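You operate a simulated robot arm through the tools that you are given. There is no shell and no other tool. Be economical: measure what you need, move in short steps, check, and stop when the job is done.

You are at the controls of a simulated robot arm. One attempt, no reset.

JOB
Key the pulley hub on to the pump shaft and lock it.
Fine: wipe the grease off the shaft with the felt pad, tap the key home, slide the hub home, run the hub knob tight; felt pad and mallet go back; fingers clear of the blows; leave the belt crank and its cover knob.
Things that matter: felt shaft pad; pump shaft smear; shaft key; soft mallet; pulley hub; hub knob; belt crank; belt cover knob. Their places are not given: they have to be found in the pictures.

Only the result counts: the job must be done as asked and must still hold three seconds after the hand-in. Knocking over, shifting, dropping, spilling or breaking anything else fails it. A push-on lid holds only when it is set on centred and level and pressed home; a screw cap is set on level and turned clockwise until tight.

ROBOT AND FRAMES
A 6-joint arm with a two-finger parallel gripper, fixed in place. Base frame: the origin is at the foot of the arm, x ahead of it, y to its left, z up. Units: mm, degrees, N and s.
With the tool pointing down near the work surface it reaches from about 140 to 840 mm from the base axis. Its first joint turns from -166.0 to 166.0 degrees. Payload 3.91 kg.
Tool frame: the origin (TCP) lies between the finger pads and is the grasp point; the fingertips stand 30 mm ahead of it; z points along the fingers, y is the line along which they close. Largest opening 110 mm; finger width 20, thickness 10; the body of the gripper, 48 by 112 mm, starts 55 mm behind the TCP.
Orientation is that of the tool frame in the base frame, as a unit quaternion [w, x, y, z]. With the fingers straight down and closing along the base's y, the tool's x points along the base's -x, its y along +y and its z along -z.

CONTROLS
- The arm moves only by the tool send_rows. Its argument "motion" is a list of rows, each an object (a shift or turn left out is 0, a gripper value left out holds the last) with "delta_pos": the shift along the base's x, y, z in mm, a list of three; "dr": the turn, a rotation vector about the base's x, y, z in degrees, a list of three. In form: [{"delta_pos": [x, y, z], "dr": [wx, wy, wz]}, ...]. A call has 1 to 12 rows; each row shifts and turns the commanded pose from where the row before left it. "grip" is the opening, from 0 (shut) to 1 (fully open), set as the call begins (left out, the last holds). A row lasts 0.2 s, in which the tool goes at most 50 mm and 8.6 degrees; a call with a longer step from one row to the next is refused whole, and so is a gripper value outside its range. A pose out of reach is approached as far as the arm can. The call stops where the force on the tool passes 90 N (or 10 N more than at its start, if that is more) or the arm is blocked; 0.2 s more then pass. Each finger travels about 108 mm/s and halts on what it meets, pressing with about 30 N; the grip force reading is that of the motor and also rises with nothing between the fingers. The clock runs only during rows and for 0.2 s after the last one: add rows that do not move to give the fingers time. It gives the time, the measured TCP pose, the force on the tool (base axes), the opening and the grip force at its end, in the units of the frame above (readings bear some noise).
- Cameras (640 x 400 px; columns grow to the right, rows downward): "scene" is fixed at [219.7, -499, 1513.4]; the picture's right is [0.98, 0.21, 0.00], its down [0.20, -0.95, -0.25] and it looks along [-0.05, 0.25, -0.97] (base axes); focal length 282 px, centre (320, 200). "wrist" rides on the gripper at [77, 7, -115] in the tool frame; the picture's right is [-0.09, 1.00, 0.00], its down [-0.80, -0.07, -0.59] and it looks along [-0.59, -0.05, 0.80] (tool axes); focal length 270 px, centre (320, 200).
- get_image(camera): a new picture of that camera. It takes no simulated time.
- move_column(by): slides the trunk up (or, below 0, down) by that many mm; the arm rides with it, the base frame stays. It gives what a move gives, with no picture.
- probe_pixels(camera, pixels): for up to 12 pixels [column, row] of the newest picture of that camera ("zoom" is the newest enlarged one), the place [x, y, z] in the base frame of the surface seen there, good to about 2 mm. It takes no simulated time.
- enlarge(camera, box): a new picture of the part [left, top, right, bottom] of that camera's present view, enlarged. It takes no simulated time.
- finish_job(): hands the job in; it is judged then, once.

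Go step by step. Measure first, check grasps and placings, and put right what went wrong. The budget is 80 turns and 54 pictures, counting those below and the enlarged ones. Unless the task says otherwise, let go and move clear before handing in, and close with one line.

The tools are called by a JSON object that holds its "op" and its "data". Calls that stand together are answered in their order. send_rows: Moves the arm, as the interface text tells. Its arguments: {"type":"object","properties":{"motion":{"type":"array","items":{"type":"object","properties":{"delta_pos":{"type":"array","items":{"type":"number"}},"dr":{"type":"array","items":{"type":"number"}}}}},"grip":{"type":"number"}},"required":["motion"]} The other tools are called the same way: move_column (by) slides the trunk up or down; get_image (camera) takes a picture; probe_pixels (camera, pixels) gives the place of the surface under pixels of a picture; enlarge (camera, box) takes an enlarged picture of a part of a camera's view; finish_job () hands the job in.

At the start:

```text
clock: 0.0
ee_pos: [177.0, -399.2, 1178.7]
tool_rot: [0.001, -0.001, 1.0, 0.0]
ft_force: [0.2, 0.1, 0.5]
gripper_width: 110.0
finger_force: 0.0
trunk travel left (down, up): [-450.0, 90.0]
```

scene: 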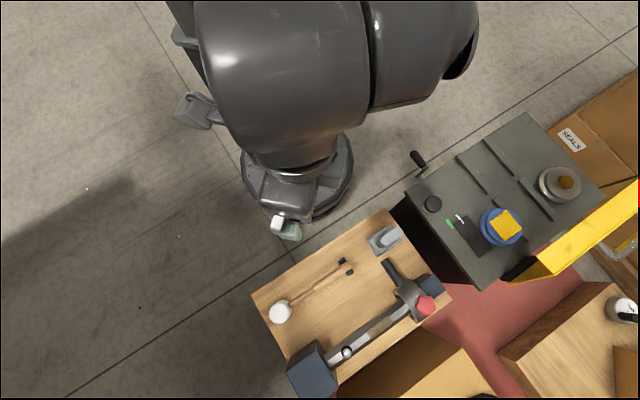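
wrist: 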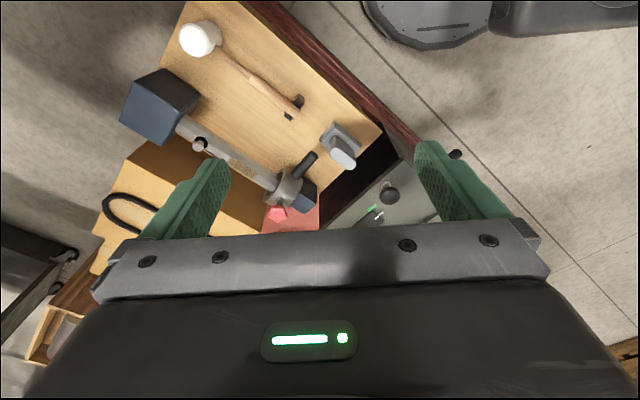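

The scene shows a workbench with mallet (280,312), felt pad (383,240), shaft and hub (345,350)-(410,300), red knob (425,305), and a crank machine on the right. I enlarge the bench first.

{"op": "enlarge", "data": {"camera": "scene", "box": [240, 200, 460, 400]}}

{"op": "enlarge", "data": {"camera": "wrist", "box": [100, 0, 440, 240]}}

{"op": "probe_pixels", "data": {"camera": "scene", "pixels": [[280, 312], [310, 290], [345, 265], [383, 240], [345, 352], [375, 335], [393, 270], [410, 295], [425, 305], [312, 365], [300, 280], [430, 285]]}}

```text
2.00 times, centred on (350, 300) of scene
```

zoom: 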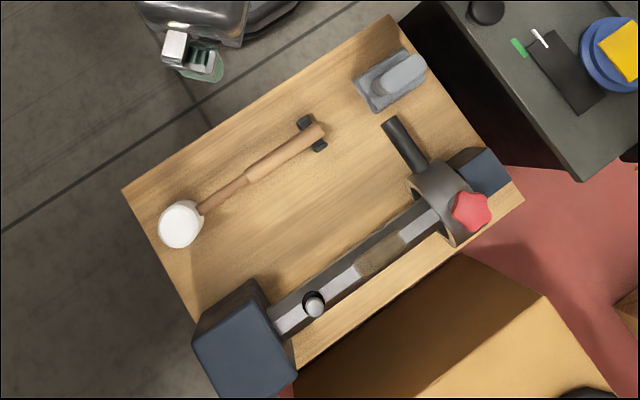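

```text
1.67 times, centred on (270, 120) of wrist
```

zoom: 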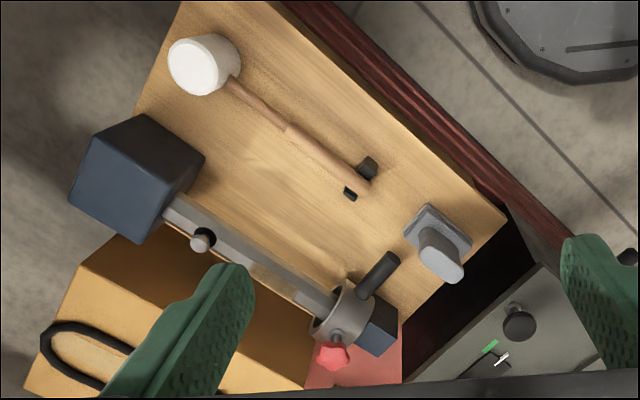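

```text
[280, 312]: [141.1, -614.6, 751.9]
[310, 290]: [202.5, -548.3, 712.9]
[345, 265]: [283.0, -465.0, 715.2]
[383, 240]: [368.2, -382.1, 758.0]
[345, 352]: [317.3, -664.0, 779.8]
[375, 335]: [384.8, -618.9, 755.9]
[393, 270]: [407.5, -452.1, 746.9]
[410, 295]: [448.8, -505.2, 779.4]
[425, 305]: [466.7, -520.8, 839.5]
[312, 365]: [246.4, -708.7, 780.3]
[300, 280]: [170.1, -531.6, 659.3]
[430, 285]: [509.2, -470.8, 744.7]
```

Bench surface is z≈659, the shaft runs from (317,-664) to (449,-505) with top at about 760–780, and the red knob sits at (467,-521,840). I move nearer for a close look.

{"op": "send_rows", "data": {"motion": [{"delta_pos": [8, -25, -28]}, {"delta_pos": [8, -25, -28]}, {"delta_pos": [8, -25, -28]}, {"delta_pos": [8, -25, -28]}, {"delta_pos": [8, -25, -28]}, {"delta_pos": [8, -25, -28]}, {"delta_pos": [8, -25, -28]}, {"delta_pos": [8, -15, -28]}]}}

{"op": "get_image", "data": {"camera": "wrist"}}

{"op": "enlarge", "data": {"camera": "scene", "box": [400, 100, 640, 300]}}

```text
clock: 1.8
ee_pos: [242.3, -590.0, 953.5]
tool_rot: [0.0, -0.001, 1.0, 0.0]
ft_force: [-0.5, 0.3, 0.1]
gripper_width: 110.0
finger_force: 0.0
trunk travel left (down, up): [-450.0, 90.0]
```

```text
49 pictures are left
```

wrist: 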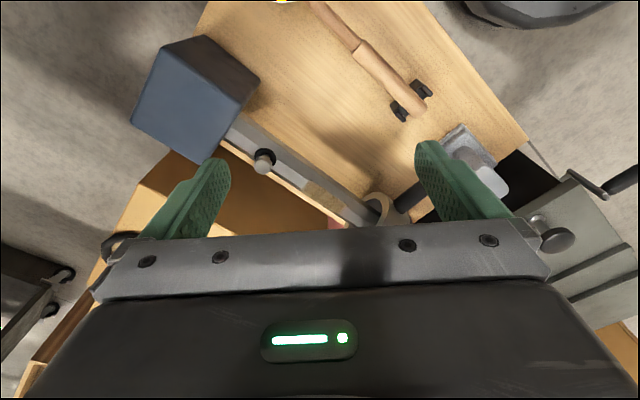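

```text
2.00 times, centred on (520, 200) of scene
```

zoom: 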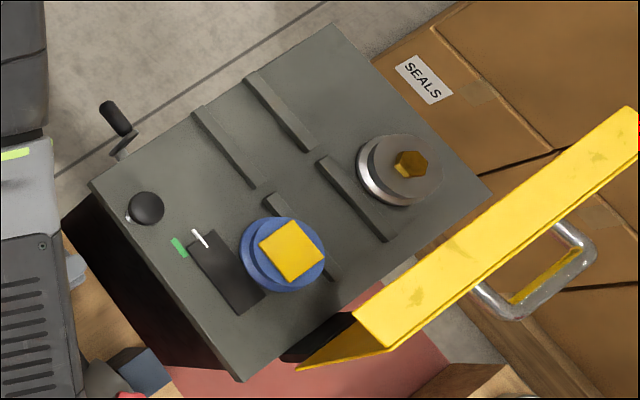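

The gripper body hides the half ahead, so I move the tool forward (+x) to get the shaft into the upper half of the wrist view.

{"op": "send_rows", "data": {"motion": [{"delta_pos": [30, 5, 0]}, {"delta_pos": [30, 5, 0]}, {"delta_pos": [30, 5, 0]}, {"delta_pos": [30, 5, 0]}, {"delta_pos": [30, 5, 0]}, {"delta_pos": [20, 5, 0]}]}}

{"op": "get_image", "data": {"camera": "wrist"}}

{"op": "enlarge", "data": {"camera": "wrist", "box": [200, 0, 420, 140]}}

```text
clock: 3.2
ee_pos: [412.8, -561.5, 955.5]
tool_rot: [-0.001, 0.0, 1.0, 0.001]
ft_force: [-0.8, -0.6, 0.2]
gripper_width: 109.9
finger_force: 0.0
trunk travel left (down, up): [-450.0, 90.0]
```

```text
47 pictures are left
```

wrist: 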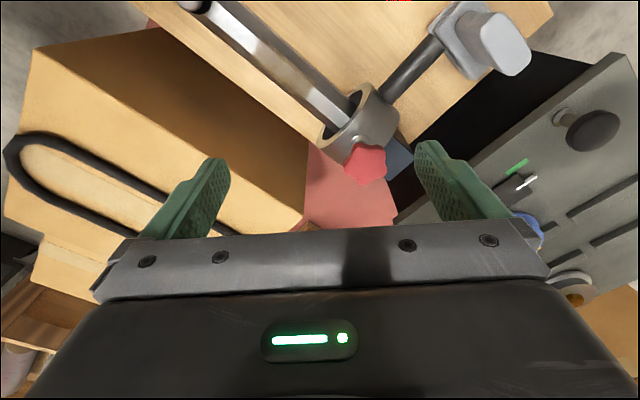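

```text
2.86 times, centred on (310, 70) of wrist
```

zoom: 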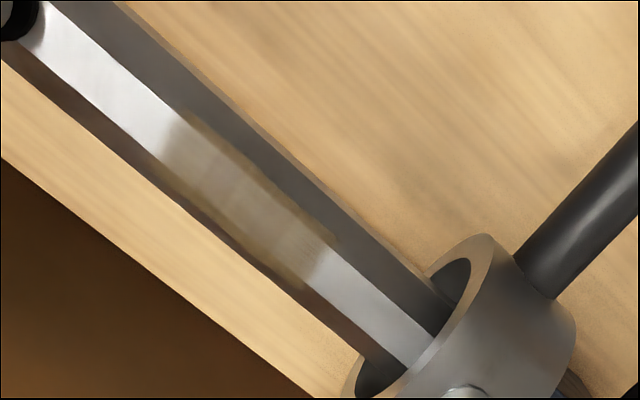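

The hub is a ring on the shaft with a side bar, a red screw knob on top, a brownish smear on the shaft's top face, and a pin (key) near the block. I probe for geometry.

{"op": "probe_pixels", "data": {"camera": "zoom", "pixels": [[70, 40], [165, 150], [120, 105], [250, 215], [310, 270], [400, 340], [480, 245], [560, 320], [540, 260], [620, 150], [190, 200], [280, 190]]}}

{"op": "probe_pixels", "data": {"camera": "wrist", "pixels": [[360, 140], [365, 162], [350, 165], [382, 160], [390, 100], [385, 85], [435, 50], [450, 60], [485, 35], [515, 55], [325, 135], [400, 160]]}}

```text
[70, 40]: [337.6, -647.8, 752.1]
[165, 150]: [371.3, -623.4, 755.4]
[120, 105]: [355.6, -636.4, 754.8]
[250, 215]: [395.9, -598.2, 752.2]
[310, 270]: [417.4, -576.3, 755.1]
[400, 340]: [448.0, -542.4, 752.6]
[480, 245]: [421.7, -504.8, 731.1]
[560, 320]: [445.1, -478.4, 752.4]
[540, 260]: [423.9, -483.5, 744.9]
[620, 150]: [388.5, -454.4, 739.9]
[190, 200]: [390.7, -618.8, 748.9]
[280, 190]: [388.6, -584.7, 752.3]
```

```text
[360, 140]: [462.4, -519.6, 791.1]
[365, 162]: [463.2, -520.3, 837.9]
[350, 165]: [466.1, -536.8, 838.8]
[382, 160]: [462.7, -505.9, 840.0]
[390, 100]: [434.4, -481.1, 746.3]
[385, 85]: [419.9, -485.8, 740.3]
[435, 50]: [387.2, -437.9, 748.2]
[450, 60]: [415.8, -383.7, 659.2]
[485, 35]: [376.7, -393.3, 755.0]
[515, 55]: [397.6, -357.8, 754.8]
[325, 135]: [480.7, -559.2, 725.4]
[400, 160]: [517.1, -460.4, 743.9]
```

Shaft top is at z≈753, running at about 44° in the xy-plane. Now a close look at the key.

{"op": "send_rows", "data": {"motion": [{"delta_pos": [-30, -22, -10]}, {"delta_pos": [-30, -22, -10]}, {"delta_pos": [-20, -16, -5]}]}}

{"op": "get_image", "data": {"camera": "wrist"}}

{"op": "enlarge", "data": {"camera": "wrist", "box": [200, 20, 400, 145]}}

```text
clock: 4.0
ee_pos: [329.7, -619.9, 930.1]
tool_rot: [0.0, -0.001, 1.0, 0.0]
ft_force: [-0.5, 0.9, 0.0]
gripper_width: 110.2
finger_force: 0.0
trunk travel left (down, up): [-450.0, 90.0]
```

```text
45 pictures are left
```

wrist: 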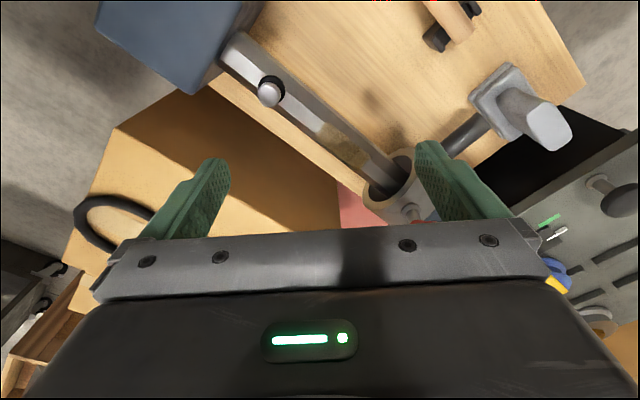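

```text
3.20 times, centred on (300, 82) of wrist
```

zoom: 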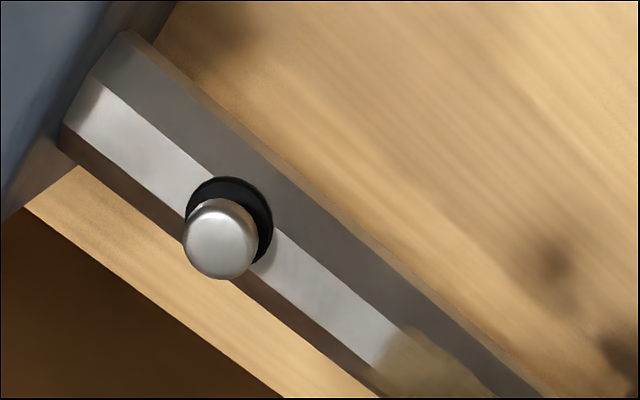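

{"op": "probe_pixels", "data": {"camera": "zoom", "pixels": [[220, 240], [190, 240], [250, 240], [220, 270], [245, 185], [268, 225], [190, 205], [110, 120], [330, 310], [60, 130], [125, 35], [400, 340]]}}

{"op": "probe_pixels", "data": {"camera": "wrist", "pixels": [[500, 85], [525, 105], [548, 128], [480, 95], [510, 70], [520, 140], [455, 145], [485, 125], [450, 15], [435, 40], [475, 8], [375, 175]]}}

```text
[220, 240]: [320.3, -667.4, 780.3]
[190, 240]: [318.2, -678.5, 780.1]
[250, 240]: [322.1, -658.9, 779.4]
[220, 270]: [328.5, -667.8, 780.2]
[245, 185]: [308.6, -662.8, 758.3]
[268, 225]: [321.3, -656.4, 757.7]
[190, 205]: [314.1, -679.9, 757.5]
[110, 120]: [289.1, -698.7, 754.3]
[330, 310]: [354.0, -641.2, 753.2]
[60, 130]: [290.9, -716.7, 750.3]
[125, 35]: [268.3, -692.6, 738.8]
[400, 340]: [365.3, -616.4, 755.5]
```

```text
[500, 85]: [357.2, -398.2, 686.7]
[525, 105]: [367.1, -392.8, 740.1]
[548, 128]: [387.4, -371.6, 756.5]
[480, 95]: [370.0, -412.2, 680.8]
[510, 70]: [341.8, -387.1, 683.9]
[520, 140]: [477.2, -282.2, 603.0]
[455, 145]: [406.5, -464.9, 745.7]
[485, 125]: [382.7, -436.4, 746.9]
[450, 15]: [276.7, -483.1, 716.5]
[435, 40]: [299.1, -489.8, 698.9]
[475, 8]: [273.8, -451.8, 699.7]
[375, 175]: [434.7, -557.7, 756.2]
```

The key's head is at (319,-667,780), standing about 22 mm above its black collar. Next I turn 45° to align with the bench layout and look at the felt pad.

{"op": "send_rows", "data": {"motion": [{"delta_pos": [8, 37, -5], "dr": [0, 0, 7.5]}, {"delta_pos": [8, 37, -5], "dr": [0, 0, 7.5]}, {"delta_pos": [8, 37, -5], "dr": [0, 0, 7.5]}, {"delta_pos": [8, 37, -5], "dr": [0, 0, 7.5]}, {"delta_pos": [8, 37, -5], "dr": [0, 0, 7.5]}, {"delta_pos": [10, 37, -5], "dr": [0, 0, 7.5]}]}}

{"op": "get_image", "data": {"camera": "wrist"}}

{"op": "probe_pixels", "data": {"camera": "scene", "pixels": [[418, 158], [433, 204], [500, 225], [460, 240]]}}

```text
clock: 5.4
ee_pos: [379.4, -398.0, 900.1]
tool_rot: [0.0, -0.384, 0.923, 0.0]
ft_force: [-0.6, -0.5, 1.0]
gripper_width: 109.9
finger_force: 0.0
trunk travel left (down, up): [-450.0, 90.0]
```

```text
43 pictures are left
```

wrist: 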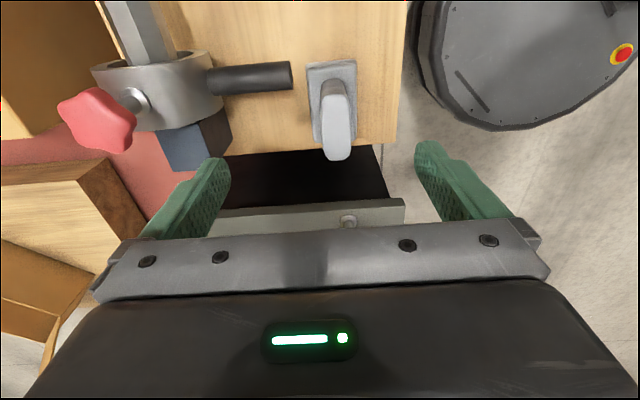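

```text
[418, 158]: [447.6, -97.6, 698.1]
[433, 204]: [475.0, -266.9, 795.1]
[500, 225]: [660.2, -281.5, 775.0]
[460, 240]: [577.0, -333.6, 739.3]
```

The felt pad with its grip block is at (335,110) in the wrist view, and the hub's side bar ends at (290,75), near it. I probe the pad and hub.

{"op": "enlarge", "data": {"camera": "wrist", "box": [50, 0, 400, 170]}}

{"op": "probe_pixels", "data": {"camera": "wrist", "pixels": [[335, 85], [328, 120], [350, 120], [338, 153], [309, 70], [354, 64], [316, 143], [356, 140], [350, 85], [322, 110], [288, 65], [288, 85]]}}

{"op": "probe_pixels", "data": {"camera": "wrist", "pixels": [[95, 105], [72, 110], [95, 140], [135, 115], [125, 98], [170, 90], [212, 75], [100, 75], [205, 60], [155, 30], [195, 150], [250, 75]]}}

```text
1.83 times, centred on (225, 85) of wrist
```

zoom: 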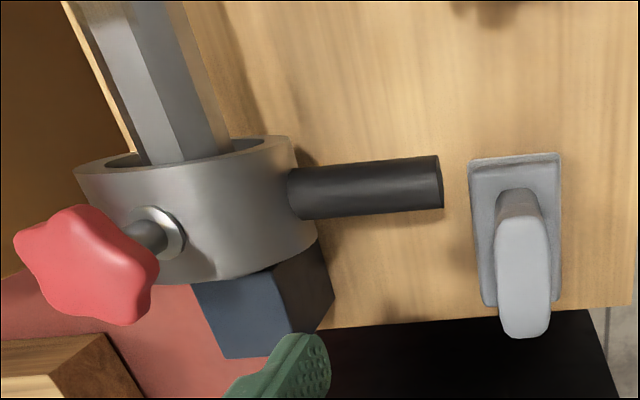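

```text
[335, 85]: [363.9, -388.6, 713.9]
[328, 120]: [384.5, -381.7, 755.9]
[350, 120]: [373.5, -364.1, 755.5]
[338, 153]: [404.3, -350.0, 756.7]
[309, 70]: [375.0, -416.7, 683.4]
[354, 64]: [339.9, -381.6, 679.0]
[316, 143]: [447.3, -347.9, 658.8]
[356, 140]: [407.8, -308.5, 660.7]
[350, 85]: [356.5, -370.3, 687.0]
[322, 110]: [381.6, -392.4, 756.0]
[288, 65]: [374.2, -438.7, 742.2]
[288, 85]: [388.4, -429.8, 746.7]
```

```text
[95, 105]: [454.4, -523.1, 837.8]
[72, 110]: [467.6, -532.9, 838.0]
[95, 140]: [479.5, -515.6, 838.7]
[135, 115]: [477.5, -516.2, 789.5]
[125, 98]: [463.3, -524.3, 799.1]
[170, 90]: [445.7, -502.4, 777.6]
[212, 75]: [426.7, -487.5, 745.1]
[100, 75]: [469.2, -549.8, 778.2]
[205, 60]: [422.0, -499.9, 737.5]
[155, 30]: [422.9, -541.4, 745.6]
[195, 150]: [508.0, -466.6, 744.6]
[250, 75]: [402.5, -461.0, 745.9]
```

The pad's grip block is about 24 mm wide, centred near (387,-365), top z 756, base plate top 685. I move above it with fingers half open.

{"op": "send_rows", "data": {"motion": [{"delta_pos": [8, 33, -30]}, {"delta_pos": [0, 0, -30]}, {"delta_pos": [0, 0, -30]}], "grip": 0.55}}

{"op": "get_image", "data": {"camera": "wrist"}}

```text
clock: 6.2
ee_pos: [389.8, -365.6, 809.0]
tool_rot: [0.001, -0.383, 0.924, -0.001]
ft_force: [-0.6, -0.3, -0.7]
gripper_width: 60.4
finger_force: 0.0
trunk travel left (down, up): [-450.0, 90.0]
```

```text
41 pictures are left
```

wrist: 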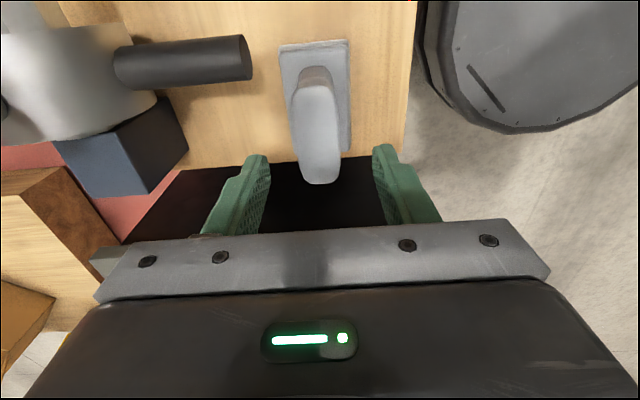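

{"op": "probe_pixels", "data": {"camera": "wrist", "pixels": [[310, 92], [295, 95], [330, 95], [318, 180], [303, 178], [338, 175], [318, 130], [281, 50], [348, 45], [350, 145], [345, 100], [288, 115]]}}

```text
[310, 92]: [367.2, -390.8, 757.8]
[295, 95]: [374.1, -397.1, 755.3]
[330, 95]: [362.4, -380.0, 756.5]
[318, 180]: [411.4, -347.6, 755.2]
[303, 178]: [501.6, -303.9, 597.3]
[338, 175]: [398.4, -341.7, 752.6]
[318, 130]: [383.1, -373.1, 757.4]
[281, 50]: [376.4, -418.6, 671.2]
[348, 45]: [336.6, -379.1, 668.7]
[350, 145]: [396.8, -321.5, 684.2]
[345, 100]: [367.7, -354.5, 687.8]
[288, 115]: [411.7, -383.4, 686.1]
```

The grip block lies square between the fingers, so I go down to z≈738 and close.

{"op": "send_rows", "data": {"motion": [{"delta_pos": [-2, -2, -35]}, {"delta_pos": [0, 0, -35]}, {"delta_pos": [0, 0, 0]}]}}

{"op": "send_rows", "data": {"motion": [{}, {}, {}], "grip": 0}}

{"op": "send_rows", "data": {"motion": [{"delta_pos": [0, 0, 10]}, {"delta_pos": [0, 0, 30]}, {"delta_pos": [0, 0, 40]}, {"delta_pos": [0, 0, 40]}, {"delta_pos": [0, 0, 30]}]}}

{"op": "get_image", "data": {"camera": "wrist"}}

```text
clock: 7.0
ee_pos: [390.0, -367.3, 738.7]
tool_rot: [0.0, -0.383, 0.924, 0.0]
ft_force: [0.8, -1.3, 0.9]
gripper_width: 60.6
finger_force: 0.1
trunk travel left (down, up): [-450.0, 90.0]
```

```text
clock: 7.8
ee_pos: [389.2, -367.8, 739.3]
tool_rot: [0.0, -0.384, 0.923, -0.001]
ft_force: [1.0, 0.0, -0.3]
gripper_width: 29.8
finger_force: 30.1
trunk travel left (down, up): [-450.0, 90.0]
```

```text
clock: 9.0
ee_pos: [386.7, -367.1, 890.6]
tool_rot: [0.0, -0.383, 0.924, 0.0]
ft_force: [-0.4, 0.3, -3.2]
gripper_width: 29.6
finger_force: 29.9
trunk travel left (down, up): [-450.0, 90.0]
```

```text
40 pictures are left
```

wrist: 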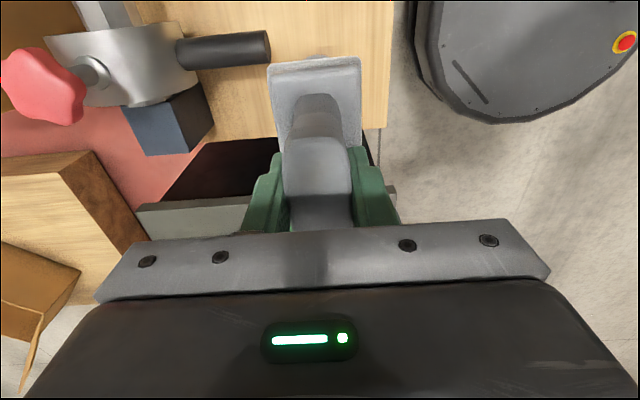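

The pad is held (width 29.7, weight about 3 N). I raise clear of the knob and carry it above the smear.

{"op": "send_rows", "data": {"motion": [{"delta_pos": [0, 0, 45]}, {"delta_pos": [0, -40, 0]}, {"delta_pos": [0, -45, 0]}, {"delta_pos": [0, -45, 0]}, {"delta_pos": [0, -45, 0]}, {"delta_pos": [0, -45, 0]}, {"delta_pos": [-2, -17, -20]}, {"delta_pos": [0, 0, -40]}]}}

{"op": "get_image", "data": {"camera": "wrist"}}

{"op": "enlarge", "data": {"camera": "scene", "box": [290, 230, 470, 400]}}

```text
clock: 10.8
ee_pos: [386.0, -604.6, 874.8]
tool_rot: [0.0, -0.383, 0.924, 0.0]
ft_force: [-0.7, -0.1, -2.2]
gripper_width: 29.9
finger_force: 29.8
trunk travel left (down, up): [-450.0, 90.0]
```

```text
39 pictures are left
```

wrist: 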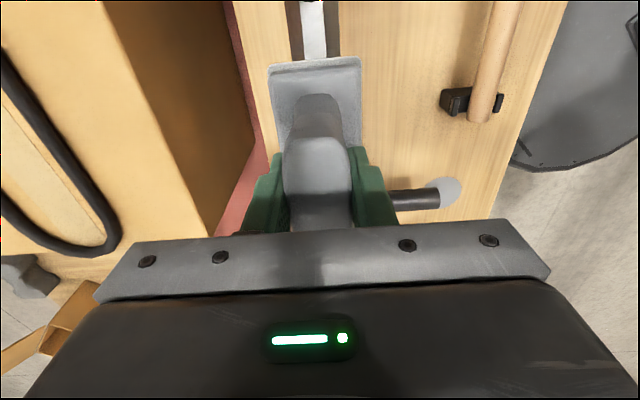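

```text
2.35 times, centred on (380, 315) of scene
```

zoom: 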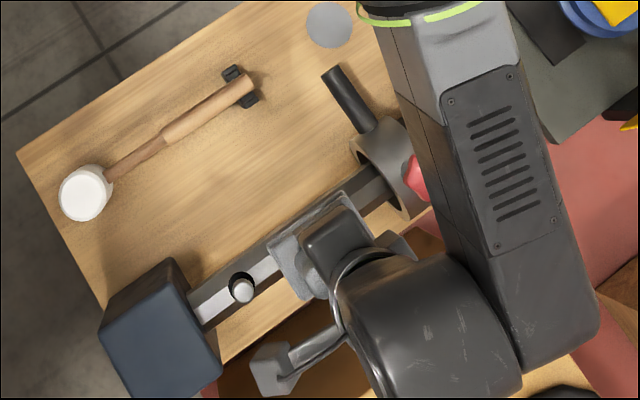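

The pad is centred over the smear between key and hub. I lower it gently to contact.

{"op": "send_rows", "data": {"motion": [{"delta_pos": [2, 2, -20]}, {"delta_pos": [0, 0, -12]}, {"delta_pos": [0, 0, -6]}, {"delta_pos": [0, 0, -3]}, {"delta_pos": [0, 0, -2]}]}}

```text
clock: 12.0
ee_pos: [388.1, -601.5, 833.1]
tool_rot: [0.001, -0.384, 0.923, -0.001]
ft_force: [-0.4, 3.9, 14.4]
gripper_width: 30.2
finger_force: 30.0
trunk travel left (down, up): [-450.0, 90.0]
```

Contact at about 14 N. I make wiping strokes along the shaft between key and hub.

{"op": "send_rows", "data": {"motion": [{"delta_pos": [-8, -8, 0]}, {"delta_pos": [-8, -8, 0]}, {"delta_pos": [10, 10, 0]}, {"delta_pos": [10, 10, 0]}, {"delta_pos": [10, 10, 0]}, {"delta_pos": [10, 10, 0]}, {"delta_pos": [-10, -10, 0]}, {"delta_pos": [-10, -10, 0]}, {"delta_pos": [-10, -10, 0]}, {"delta_pos": [-10, -10, 0]}]}}

{"op": "send_rows", "data": {"motion": [{"delta_pos": [10, 10, 0]}, {"delta_pos": [10, 10, 0]}, {"delta_pos": [10, 10, 0]}, {"delta_pos": [10, 10, 0]}, {"delta_pos": [-10, -10, 0]}, {"delta_pos": [-10, -10, 0]}, {"delta_pos": [-10, -10, 0]}, {"delta_pos": [-10, -10, 0]}, {"delta_pos": [12, 12, 0]}]}}

{"op": "send_rows", "data": {"motion": [{"delta_pos": [0, 0, 15]}, {"delta_pos": [0, 0, 30]}, {"delta_pos": [0, 0, 40]}, {"delta_pos": [0, 30, 10]}, {"delta_pos": [0, 45, 0]}, {"delta_pos": [0, 45, 0]}]}}

{"op": "enlarge", "data": {"camera": "scene", "box": [290, 230, 470, 400]}}

{"op": "get_image", "data": {"camera": "wrist"}}

```text
clock: 14.2
ee_pos: [370.7, -618.3, 834.3]
tool_rot: [0.0, -0.384, 0.923, 0.0]
ft_force: [3.3, 3.3, 13.4]
gripper_width: 30.0
finger_force: 29.9
trunk travel left (down, up): [-450.0, 90.0]
```

```text
clock: 16.2
ee_pos: [382.3, -607.2, 834.4]
tool_rot: [-0.001, -0.382, 0.924, -0.001]
ft_force: [-5.7, -6.2, 17.6]
gripper_width: 29.7
finger_force: 30.1
trunk travel left (down, up): [-450.0, 90.0]
```

```text
clock: 17.6
ee_pos: [378.7, -484.9, 926.7]
tool_rot: [-0.001, -0.382, 0.924, 0.0]
ft_force: [0.7, 0.3, -2.0]
gripper_width: 29.9
finger_force: 30.3
trunk travel left (down, up): [-450.0, 90.0]
```

```text
2.35 times, centred on (380, 315) of scene
```

zoom: 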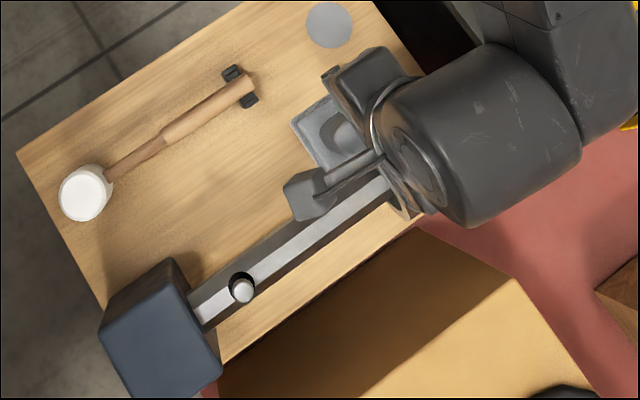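

```text
36 pictures are left
```

wrist: 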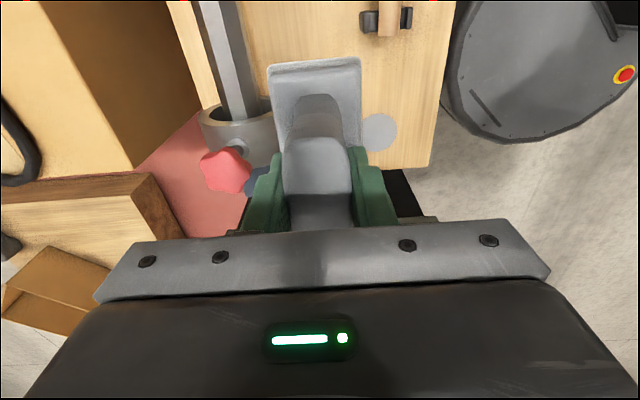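

The smear is gone in both pictures. I measure the pad's grey home disc (zoom (329,24), wrist (380,132)) for the return.

{"op": "probe_pixels", "data": {"camera": "zoom", "pixels": [[329, 24], [309, 24], [350, 24], [329, 5], [329, 45]]}}

{"op": "probe_pixels", "data": {"camera": "wrist", "pixels": [[375, 132], [380, 116], [380, 148], [395, 132], [275, 68], [358, 62]]}}

```text
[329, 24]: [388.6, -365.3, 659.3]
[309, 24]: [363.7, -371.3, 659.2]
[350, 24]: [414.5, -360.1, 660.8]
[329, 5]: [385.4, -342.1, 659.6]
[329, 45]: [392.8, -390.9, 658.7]
```

```text
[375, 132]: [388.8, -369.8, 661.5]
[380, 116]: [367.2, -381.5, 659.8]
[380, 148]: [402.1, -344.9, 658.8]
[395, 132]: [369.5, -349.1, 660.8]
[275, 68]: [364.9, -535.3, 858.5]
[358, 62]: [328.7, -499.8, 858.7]
```

The disc centre is (389,-366), which matches the pick position. I carry the pad back and set it down.

{"op": "send_rows", "data": {"motion": [{"delta_pos": [3, 40, 0]}, {"delta_pos": [4, 40, 0]}, {"delta_pos": [3, 38, 0]}, {"delta_pos": [0, 0, -40]}, {"delta_pos": [0, 0, -45]}, {"delta_pos": [0, 0, -45]}, {"delta_pos": [0, 0, -35]}, {"delta_pos": [0, 0, -14]}]}}

{"op": "send_rows", "data": {"motion": [{"delta_pos": [0, 0, -4]}, {"delta_pos": [0, 0, -3]}, {"delta_pos": [0, 0, -1]}]}}

```text
clock: 19.4
ee_pos: [392.8, -369.9, 748.4]
tool_rot: [0.0, -0.383, 0.924, 0.0]
ft_force: [-0.3, 0.2, -3.0]
gripper_width: 29.7
finger_force: 30.0
trunk travel left (down, up): [-450.0, 90.0]
```

```text
clock: 20.2
ee_pos: [393.6, -369.4, 740.0]
tool_rot: [0.0, -0.384, 0.923, 0.0]
ft_force: [0.1, 0.1, -2.0]
gripper_width: 29.9
finger_force: 29.6
trunk travel left (down, up): [-450.0, 90.0]
```

Position is 4 mm off in x; I correct it and lower to contact.

{"op": "send_rows", "data": {"motion": [{"delta_pos": [-4, 2, 0]}, {"delta_pos": [0, 0, -1]}, {"delta_pos": [0, 0, -1]}, {}]}}

```text
clock: 21.2
ee_pos: [389.4, -365.8, 738.6]
tool_rot: [-0.001, -0.384, 0.923, 0.0]
ft_force: [1.1, 2.0, 1.9]
gripper_width: 30.0
finger_force: 30.0
trunk travel left (down, up): [-450.0, 90.0]
```

The pad is resting (force turned upward). I release and lift away.

{"op": "send_rows", "data": {"motion": [{}, {}, {}], "grip": 0.5}}

{"op": "send_rows", "data": {"motion": [{"delta_pos": [0, 0, 20]}, {"delta_pos": [0, 0, 40]}, {"delta_pos": [0, 0, 45]}, {"delta_pos": [-20, -20, 45]}, {"delta_pos": [-30, -30, 0]}, {"delta_pos": [-30, -30, 0]}, {"delta_pos": [-10, -20, 0]}]}}

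{"op": "get_image", "data": {"camera": "wrist"}}

{"op": "enlarge", "data": {"camera": "scene", "box": [250, 220, 430, 340]}}

```text
clock: 22.0
ee_pos: [389.0, -365.9, 738.9]
tool_rot: [0.0, -0.383, 0.924, 0.0]
ft_force: [-0.8, 0.2, 0.2]
gripper_width: 55.0
finger_force: 0.0
trunk travel left (down, up): [-450.0, 90.0]
```

```text
refused: row 4 steps farther than a row can; nothing moved
```

```text
35 pictures are left
```

wrist: 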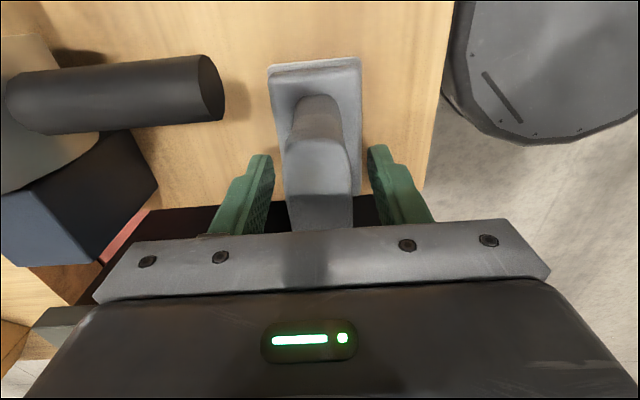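

```text
3.33 times, centred on (340, 280) of scene
```

zoom: 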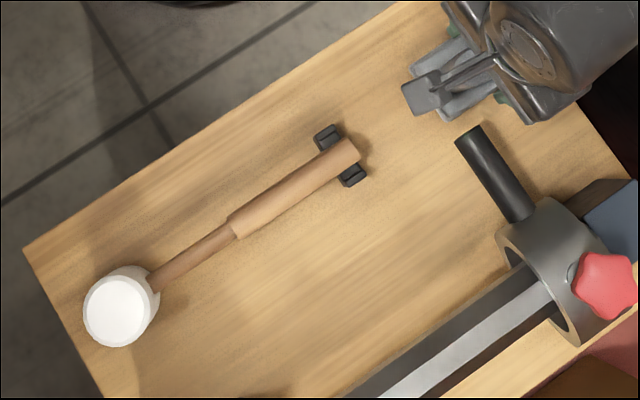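

The pad stands free on its place and the shaft is clean. I probe the mallet in the zoom and lift off with smaller rows.

{"op": "probe_pixels", "data": {"camera": "zoom", "pixels": [[115, 310], [120, 268], [85, 320], [165, 277], [200, 255], [235, 230], [260, 212], [290, 192], [320, 172], [348, 152], [325, 133], [354, 178]]}}

{"op": "send_rows", "data": {"motion": [{"delta_pos": [0, 0, 20]}, {"delta_pos": [0, 0, 40]}, {"delta_pos": [0, 0, 45]}, {"delta_pos": [-20, -20, 35]}, {"delta_pos": [-30, -30, 10]}, {"delta_pos": [-30, -30, 0]}, {"delta_pos": [-30, -35, 0]}]}}

{"op": "get_image", "data": {"camera": "wrist"}}

```text
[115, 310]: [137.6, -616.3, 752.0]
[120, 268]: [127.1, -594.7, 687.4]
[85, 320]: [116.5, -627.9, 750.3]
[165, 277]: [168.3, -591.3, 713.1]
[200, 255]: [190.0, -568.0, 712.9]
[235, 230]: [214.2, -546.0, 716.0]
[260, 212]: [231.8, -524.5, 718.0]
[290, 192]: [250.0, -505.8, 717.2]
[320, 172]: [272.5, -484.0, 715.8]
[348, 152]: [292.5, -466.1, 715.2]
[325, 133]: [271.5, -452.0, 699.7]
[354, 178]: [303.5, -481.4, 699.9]
```

```text
clock: 23.6
ee_pos: [279.4, -482.1, 887.6]
tool_rot: [0.001, -0.384, 0.923, 0.0]
ft_force: [0.8, -0.4, 1.1]
gripper_width: 55.1
finger_force: 0.1
trunk travel left (down, up): [-450.0, 90.0]
```

```text
33 pictures are left
```

wrist: 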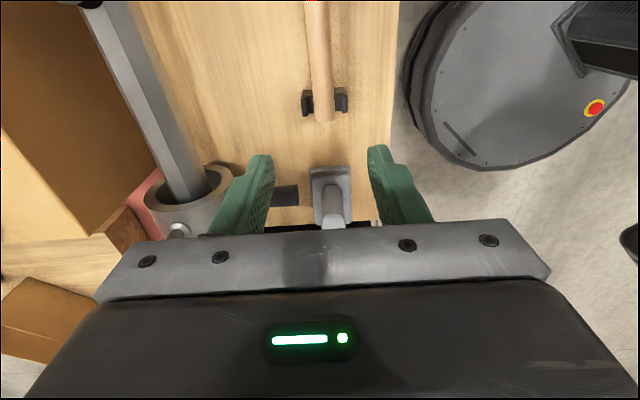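

The mallet handle lies along 45° with axis at about z 704; I'll grip its thick part at (223,-534), roughly 115 mm from the head centre.

{"op": "send_rows", "data": {"motion": [{"delta_pos": [-28, -26, -10]}, {"delta_pos": [-28, -26, -10]}, {"delta_pos": [0, 0, -40]}, {"delta_pos": [0, 0, -35]}]}}

{"op": "get_image", "data": {"camera": "wrist"}}

```text
clock: 24.6
ee_pos: [224.1, -534.5, 792.8]
tool_rot: [-0.001, -0.384, 0.923, 0.0]
ft_force: [0.0, -0.1, 0.2]
gripper_width: 54.9
finger_force: 0.0
trunk travel left (down, up): [-450.0, 90.0]
```

```text
32 pictures are left
```

wrist: 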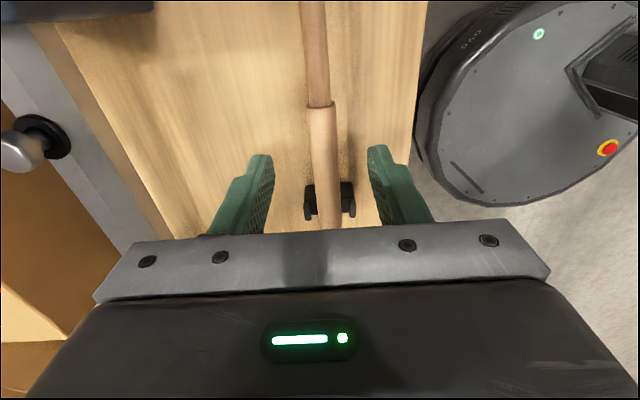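

The handle is centred between the fingers; I descend and close.

{"op": "send_rows", "data": {"motion": [{"delta_pos": [0, 0, -40]}, {"delta_pos": [0, 0, -35]}, {"delta_pos": [0, 0, -12]}, {}]}}

{"op": "send_rows", "data": {"motion": [{}, {}, {}], "grip": 0}}

{"op": "send_rows", "data": {"motion": [{"delta_pos": [0, 0, 10]}, {"delta_pos": [0, 0, 20]}, {"delta_pos": [0, 0, 20]}]}}

{"op": "get_image", "data": {"camera": "wrist"}}

{"op": "enlarge", "data": {"camera": "scene", "box": [250, 220, 430, 340]}}

```text
clock: 25.6
ee_pos: [226.0, -534.1, 704.5]
tool_rot: [0.001, -0.384, 0.923, 0.0]
ft_force: [-0.1, -0.8, -0.2]
gripper_width: 55.2
finger_force: 0.0
trunk travel left (down, up): [-450.0, 90.0]
```

```text
clock: 26.4
ee_pos: [226.0, -534.7, 704.7]
tool_rot: [0.0, -0.382, 0.924, 0.0]
ft_force: [-0.4, 0.8, -0.5]
gripper_width: 25.1
finger_force: 29.8
trunk travel left (down, up): [-450.0, 90.0]
```

```text
clock: 27.2
ee_pos: [224.5, -533.8, 756.3]
tool_rot: [0.0, -0.382, 0.924, 0.001]
ft_force: [0.1, 0.1, -4.9]
gripper_width: 24.8
finger_force: 30.2
trunk travel left (down, up): [-450.0, 90.0]
```

```text
31 pictures are left
```

wrist: 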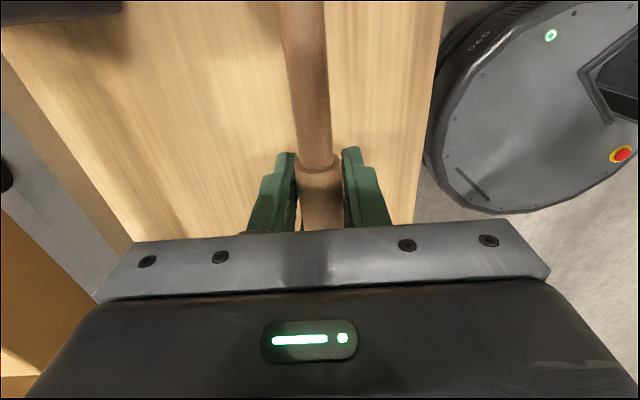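

```text
3.33 times, centred on (340, 280) of scene
```

zoom: 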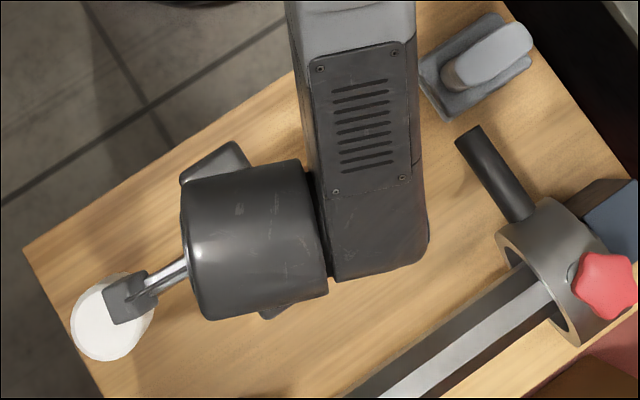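

The mallet is lifted (≈5 N). I check its tilt via the head top and handle heights.

{"op": "probe_pixels", "data": {"camera": "zoom", "pixels": [[100, 330], [85, 340], [125, 335], [95, 300]]}}

{"op": "probe_pixels", "data": {"camera": "wrist", "pixels": [[300, 10], [308, 70], [316, 140], [320, 175], [320, 210]]}}

```text
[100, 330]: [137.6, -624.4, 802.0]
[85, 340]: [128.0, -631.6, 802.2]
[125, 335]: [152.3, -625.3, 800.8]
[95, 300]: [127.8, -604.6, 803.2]
```

```text
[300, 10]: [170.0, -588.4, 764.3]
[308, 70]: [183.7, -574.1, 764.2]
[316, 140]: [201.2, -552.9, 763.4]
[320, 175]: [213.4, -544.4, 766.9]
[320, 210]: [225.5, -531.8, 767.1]
```

The mallet hangs level. With the handle parallel to the shaft its rear would foul the red knob, so I raise and yaw it 90° so the handle comes in from the robot side.

{"op": "send_rows", "data": {"motion": [{"delta_pos": [0, 0, 45]}, {"delta_pos": [0, 0, 45]}, {"delta_pos": [0, 0, 35]}]}}

{"op": "send_rows", "data": {"motion": [{"delta_pos": [1, -4, 0], "dr": [0, 0, 8.2]}, {"delta_pos": [1, -4, 0], "dr": [0, 0, 8.2]}, {"delta_pos": [1, -4, 0], "dr": [0, 0, 8.2]}, {"delta_pos": [1, -4, 0], "dr": [0, 0, 8.2]}, {"delta_pos": [1, -4, 0], "dr": [0, 0, 8.2]}, {"delta_pos": [1, -5, 0], "dr": [0, 0, 8.2]}, {"delta_pos": [1, -5, 0], "dr": [0, 0, 8.2]}, {"delta_pos": [1, -5, 0], "dr": [0, 0, 8.2]}, {"delta_pos": [1, -5, 0], "dr": [0, 0, 8.2]}, {"delta_pos": [1, -5, 0], "dr": [0, 0, 8.2]}, {"delta_pos": [1, -5, 0], "dr": [0, 0, 8]}]}}

{"op": "enlarge", "data": {"camera": "scene", "box": [250, 250, 430, 400]}}

{"op": "get_image", "data": {"camera": "wrist"}}

```text
clock: 28.0
ee_pos: [225.7, -533.3, 879.8]
tool_rot: [0.0, -0.382, 0.924, 0.0]
ft_force: [-0.6, -0.1, -5.2]
gripper_width: 24.8
finger_force: 30.3
trunk travel left (down, up): [-450.0, 90.0]
```

```text
clock: 30.4
ee_pos: [338.7, -489.7, 858.4]
tool_rot: [0.067, 0.9, -0.43, -0.016]
ft_force: [0.6, -0.1, -4.9]
gripper_width: 24.5
finger_force: 29.5
out of reach, approached as far as the arm can: row 8, 9, 10, 11
trunk travel left (down, up): [-450.0, 90.0]
```

```text
2.67 times, centred on (340, 325) of scene
```

zoom: 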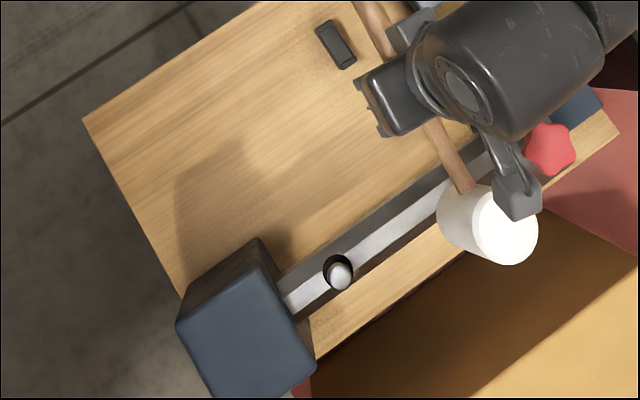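

```text
28 pictures are left
```

wrist: 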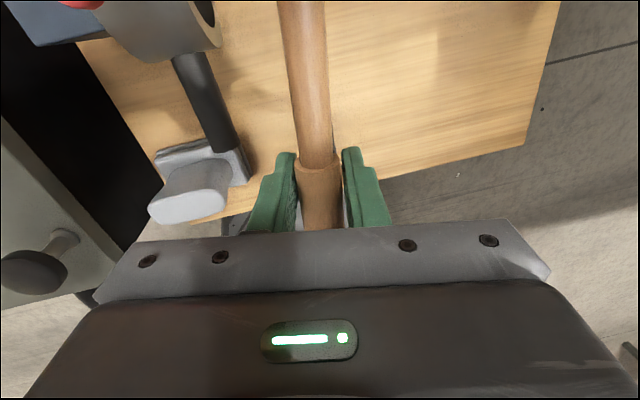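

The last yaw rows were out of reach and the arm drifted to (339,-490) with a small tilt; nothing was touched. I back off the yaw by about 35° and see where it settles.

{"op": "send_rows", "data": {"motion": [{"delta_pos": [0, 0, 10]}]}}

```text
clock: 30.8
ee_pos: [338.1, -490.8, 857.8]
tool_rot: [0.067, 0.9, -0.431, -0.017]
ft_force: [-0.3, -0.6, -4.4]
gripper_width: 24.6
finger_force: 30.0
out of reach, approached as far as the arm can: row 1
trunk travel left (down, up): [-450.0, 90.0]
```

The commanded pose is kept, so I steer the command to a reachable one: about (299,-551,890) with yaw 100°.

{"op": "send_rows", "data": {"motion": [{"delta_pos": [12.4, 6.6, 0], "dr": [0, 0, -7]}, {"delta_pos": [12.4, 6.6, 0], "dr": [0, 0, -7]}, {"delta_pos": [12.4, 6.6, 0], "dr": [0, 0, -7]}, {"delta_pos": [12.4, 6.6, 0], "dr": [0, 0, -7]}, {"delta_pos": [12.4, 6.6, 0], "dr": [0, 0, -7]}, {}]}}

{"op": "enlarge", "data": {"camera": "scene", "box": [250, 250, 430, 400]}}

```text
clock: 32.2
ee_pos: [401.4, -456.8, 857.9]
tool_rot: [0.042, 0.738, -0.673, -0.026]
ft_force: [0.3, 0.3, -4.3]
gripper_width: 24.8
finger_force: 30.0
trunk travel left (down, up): [-450.0, 90.0]
```

```text
2.67 times, centred on (340, 325) of scene
```

zoom: 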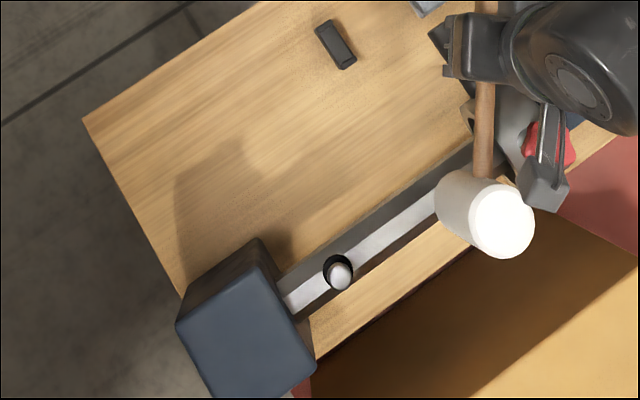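

The command is now reachable but tilted 5.7°. I level the tool, rise, and move toward (312,-549), which puts the head above the key.

{"op": "send_rows", "data": {"motion": [{"delta_pos": [0, 0, 32], "dr": [1.55, -5.44, 0]}, {"delta_pos": [-22.5, -23.1, 0]}, {"delta_pos": [-22.5, -23.1, 0]}, {"delta_pos": [-22.5, -23.1, 0]}, {"delta_pos": [-22.5, -23.1, 0]}, {}]}}

{"op": "enlarge", "data": {"camera": "scene", "box": [250, 250, 430, 400]}}

```text
clock: 33.6
ee_pos: [310.7, -551.4, 888.5]
tool_rot: [-0.001, 0.739, -0.673, 0.0]
ft_force: [0.8, -0.3, -5.5]
gripper_width: 24.6
finger_force: 30.2
trunk travel left (down, up): [-450.0, 90.0]
```

```text
2.67 times, centred on (340, 325) of scene
```

zoom: 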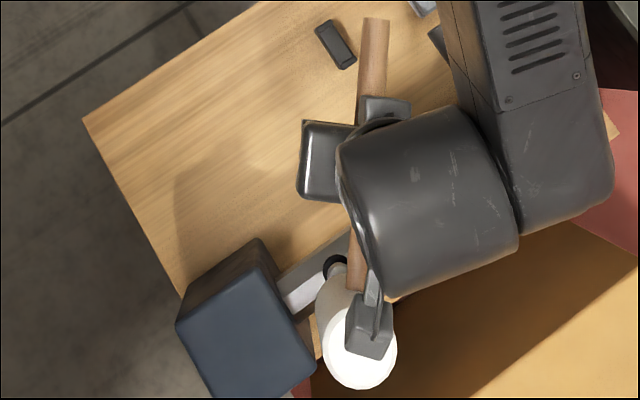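

The tool is level and the head hangs over the key. I probe the head's actual place.

{"op": "probe_pixels", "data": {"camera": "zoom", "pixels": [[360, 375], [335, 340], [385, 365], [330, 355], [350, 386], [340, 312], [322, 290], [260, 250], [200, 320], [300, 345], [335, 258], [394, 345]]}}

```text
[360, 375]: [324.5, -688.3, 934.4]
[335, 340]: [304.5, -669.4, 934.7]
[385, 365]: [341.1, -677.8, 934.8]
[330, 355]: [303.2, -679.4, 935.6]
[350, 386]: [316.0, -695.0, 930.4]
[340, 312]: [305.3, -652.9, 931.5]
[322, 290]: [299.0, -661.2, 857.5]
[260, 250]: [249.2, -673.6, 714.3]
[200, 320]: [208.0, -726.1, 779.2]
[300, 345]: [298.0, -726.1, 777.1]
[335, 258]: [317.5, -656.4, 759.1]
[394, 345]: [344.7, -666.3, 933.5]
```

Head centre is about (322.5,-672), 5 mm off the key; I correct that, approach, and give a first tap.

{"op": "send_rows", "data": {"motion": [{"delta_pos": [-2, 5, -20]}, {"delta_pos": [0, 0, -20]}, {}]}}

{"op": "send_rows", "data": {"motion": [{"delta_pos": [0, 0, -28]}, {"delta_pos": [0, 0, 28]}]}}

{"op": "enlarge", "data": {"camera": "scene", "box": [250, 250, 430, 400]}}

```text
clock: 34.4
ee_pos: [306.8, -546.4, 848.5]
tool_rot: [0.0, 0.739, -0.673, 0.001]
ft_force: [0.6, 0.1, -3.9]
gripper_width: 24.8
finger_force: 30.2
trunk travel left (down, up): [-450.0, 90.0]
```

```text
clock: 35.0
ee_pos: [307.1, -543.3, 847.2]
tool_rot: [0.0, 0.739, -0.674, 0.001]
ft_force: [0.4, -0.3, -5.2]
gripper_width: 24.7
finger_force: 30.5
trunk travel left (down, up): [-450.0, 90.0]
```

```text
2.67 times, centred on (340, 325) of scene
```

zoom: 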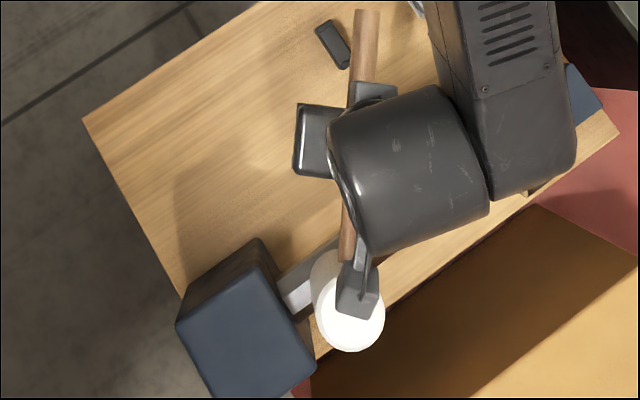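

No stop was registered on that short tap. I do a deeper stroke and read the height at contact.

{"op": "send_rows", "data": {"motion": [{"delta_pos": [0, -2, -12]}, {"delta_pos": [0, 0, -30]}]}}

```text
clock: 35.6
ee_pos: [308.0, -545.1, 809.1]
tool_rot: [0.0, 0.74, -0.673, 0.002]
ft_force: [-0.9, 2.8, 7.0]
gripper_width: 24.6
finger_force: 29.9
trunk travel left (down, up): [-450.0, 90.0]
```

Head bottom is now near z 763 with about 12 N reaction, so the key has moved. I lift and strike again, a bit deeper.

{"op": "send_rows", "data": {"motion": [{"delta_pos": [0, 0, 35]}, {"delta_pos": [0, 0, -38]}, {"delta_pos": [0, 0, 0]}]}}

{"op": "send_rows", "data": {"motion": [{"delta_pos": [0, 0, 35]}, {"delta_pos": [0, 0, -40]}, {"delta_pos": [0, 0, 0]}]}}

```text
clock: 36.4
ee_pos: [308.0, -545.8, 804.1]
tool_rot: [-0.001, 0.739, -0.674, 0.0]
ft_force: [-0.8, 0.2, -2.8]
gripper_width: 24.9
finger_force: 29.4
trunk travel left (down, up): [-450.0, 90.0]
```

```text
clock: 37.2
ee_pos: [308.1, -548.0, 799.7]
tool_rot: [0.0, 0.739, -0.674, 0.001]
ft_force: [-1.5, 0.5, -2.4]
gripper_width: 24.8
finger_force: 30.3
trunk travel left (down, up): [-450.0, 90.0]
```

Head bottom has reached about z 754. I lift clear to look at the key.

{"op": "send_rows", "data": {"motion": [{"delta_pos": [0, 0, 40]}, {"delta_pos": [0, 0, 40]}, {"delta_pos": [0, 30, 10]}, {"delta_pos": [0, 40, 0]}]}}

{"op": "enlarge", "data": {"camera": "scene", "box": [290, 300, 410, 390]}}

```text
clock: 38.2
ee_pos: [310.1, -477.8, 891.0]
tool_rot: [-0.001, 0.739, -0.673, 0.001]
ft_force: [0.1, -0.9, -4.8]
gripper_width: 24.6
finger_force: 30.6
trunk travel left (down, up): [-450.0, 90.0]
```

```text
4.44 times, centred on (350, 345) of scene
```

zoom: 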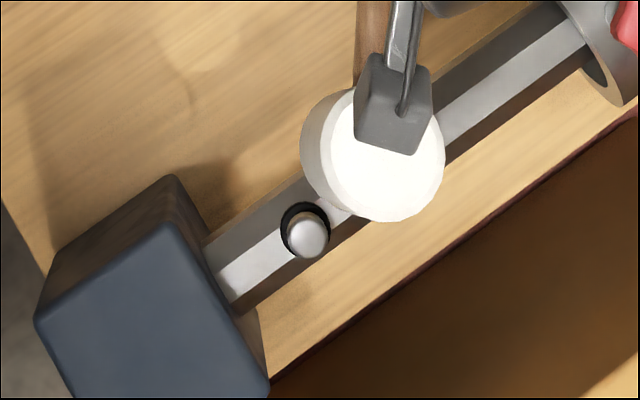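

{"op": "probe_pixels", "data": {"camera": "zoom", "pixels": [[307, 238], [295, 235], [318, 235], [307, 228], [307, 250], [303, 208], [400, 190], [360, 110], [300, 150], [440, 160], [385, 215], [260, 270]]}}

```text
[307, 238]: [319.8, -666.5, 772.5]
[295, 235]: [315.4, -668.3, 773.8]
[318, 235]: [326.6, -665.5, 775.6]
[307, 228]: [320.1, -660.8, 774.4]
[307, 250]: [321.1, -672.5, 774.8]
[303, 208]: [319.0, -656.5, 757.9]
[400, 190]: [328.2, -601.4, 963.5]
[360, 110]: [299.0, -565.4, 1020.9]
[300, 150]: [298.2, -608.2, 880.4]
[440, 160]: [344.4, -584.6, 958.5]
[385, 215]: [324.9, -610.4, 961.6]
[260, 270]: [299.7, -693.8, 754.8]
```

The key went down only from 780 to 774.5, and the mallet has pitched head-up in the grip (head top 962 instead of 937). I check the handle slope in the wrist view.

{"op": "get_image", "data": {"camera": "wrist"}}

{"op": "probe_pixels", "data": {"camera": "wrist", "pixels": [[295, 5], [302, 50], [310, 100], [316, 140], [320, 200]]}}

```text
23 pictures are left
```

wrist: 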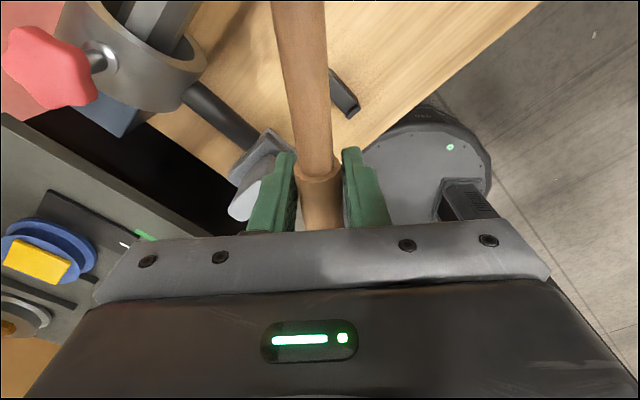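

```text
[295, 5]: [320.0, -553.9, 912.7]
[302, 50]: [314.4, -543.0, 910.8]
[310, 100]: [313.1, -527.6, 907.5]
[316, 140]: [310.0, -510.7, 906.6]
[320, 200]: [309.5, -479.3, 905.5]
```

The handle is pitched about 10° up. I compensate by tilting the tool, then give three quick 250 mm/s blows with small overdrive.

{"op": "send_rows", "data": {"motion": [{"delta_pos": [0, -20, 0], "dr": [5, 0.46, 0]}, {"delta_pos": [-1, -25, -5], "dr": [5, 0.46, 0]}, {"delta_pos": [0, -24, -20]}, {}]}}

{"op": "enlarge", "data": {"camera": "scene", "box": [290, 300, 410, 390]}}

```text
clock: 39.2
ee_pos: [309.8, -546.9, 863.6]
tool_rot: [-0.06, 0.736, -0.671, -0.064]
ft_force: [-0.4, -0.4, -4.1]
gripper_width: 24.7
finger_force: 30.0
trunk travel left (down, up): [-450.0, 90.0]
```

```text
4.44 times, centred on (350, 345) of scene
```

zoom: 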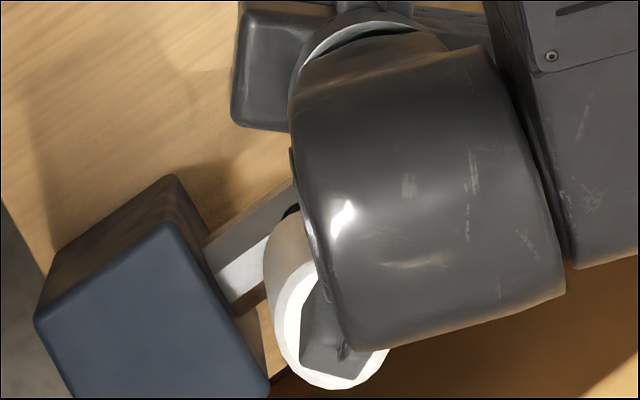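

{"op": "probe_pixels", "data": {"camera": "zoom", "pixels": [[285, 330], [300, 300], [340, 382], [375, 365], [276, 340], [300, 375], [268, 290]]}}

```text
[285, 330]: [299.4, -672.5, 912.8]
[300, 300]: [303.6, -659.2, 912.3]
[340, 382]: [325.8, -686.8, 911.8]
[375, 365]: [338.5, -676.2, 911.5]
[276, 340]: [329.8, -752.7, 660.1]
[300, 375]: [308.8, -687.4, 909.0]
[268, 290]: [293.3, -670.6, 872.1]
```

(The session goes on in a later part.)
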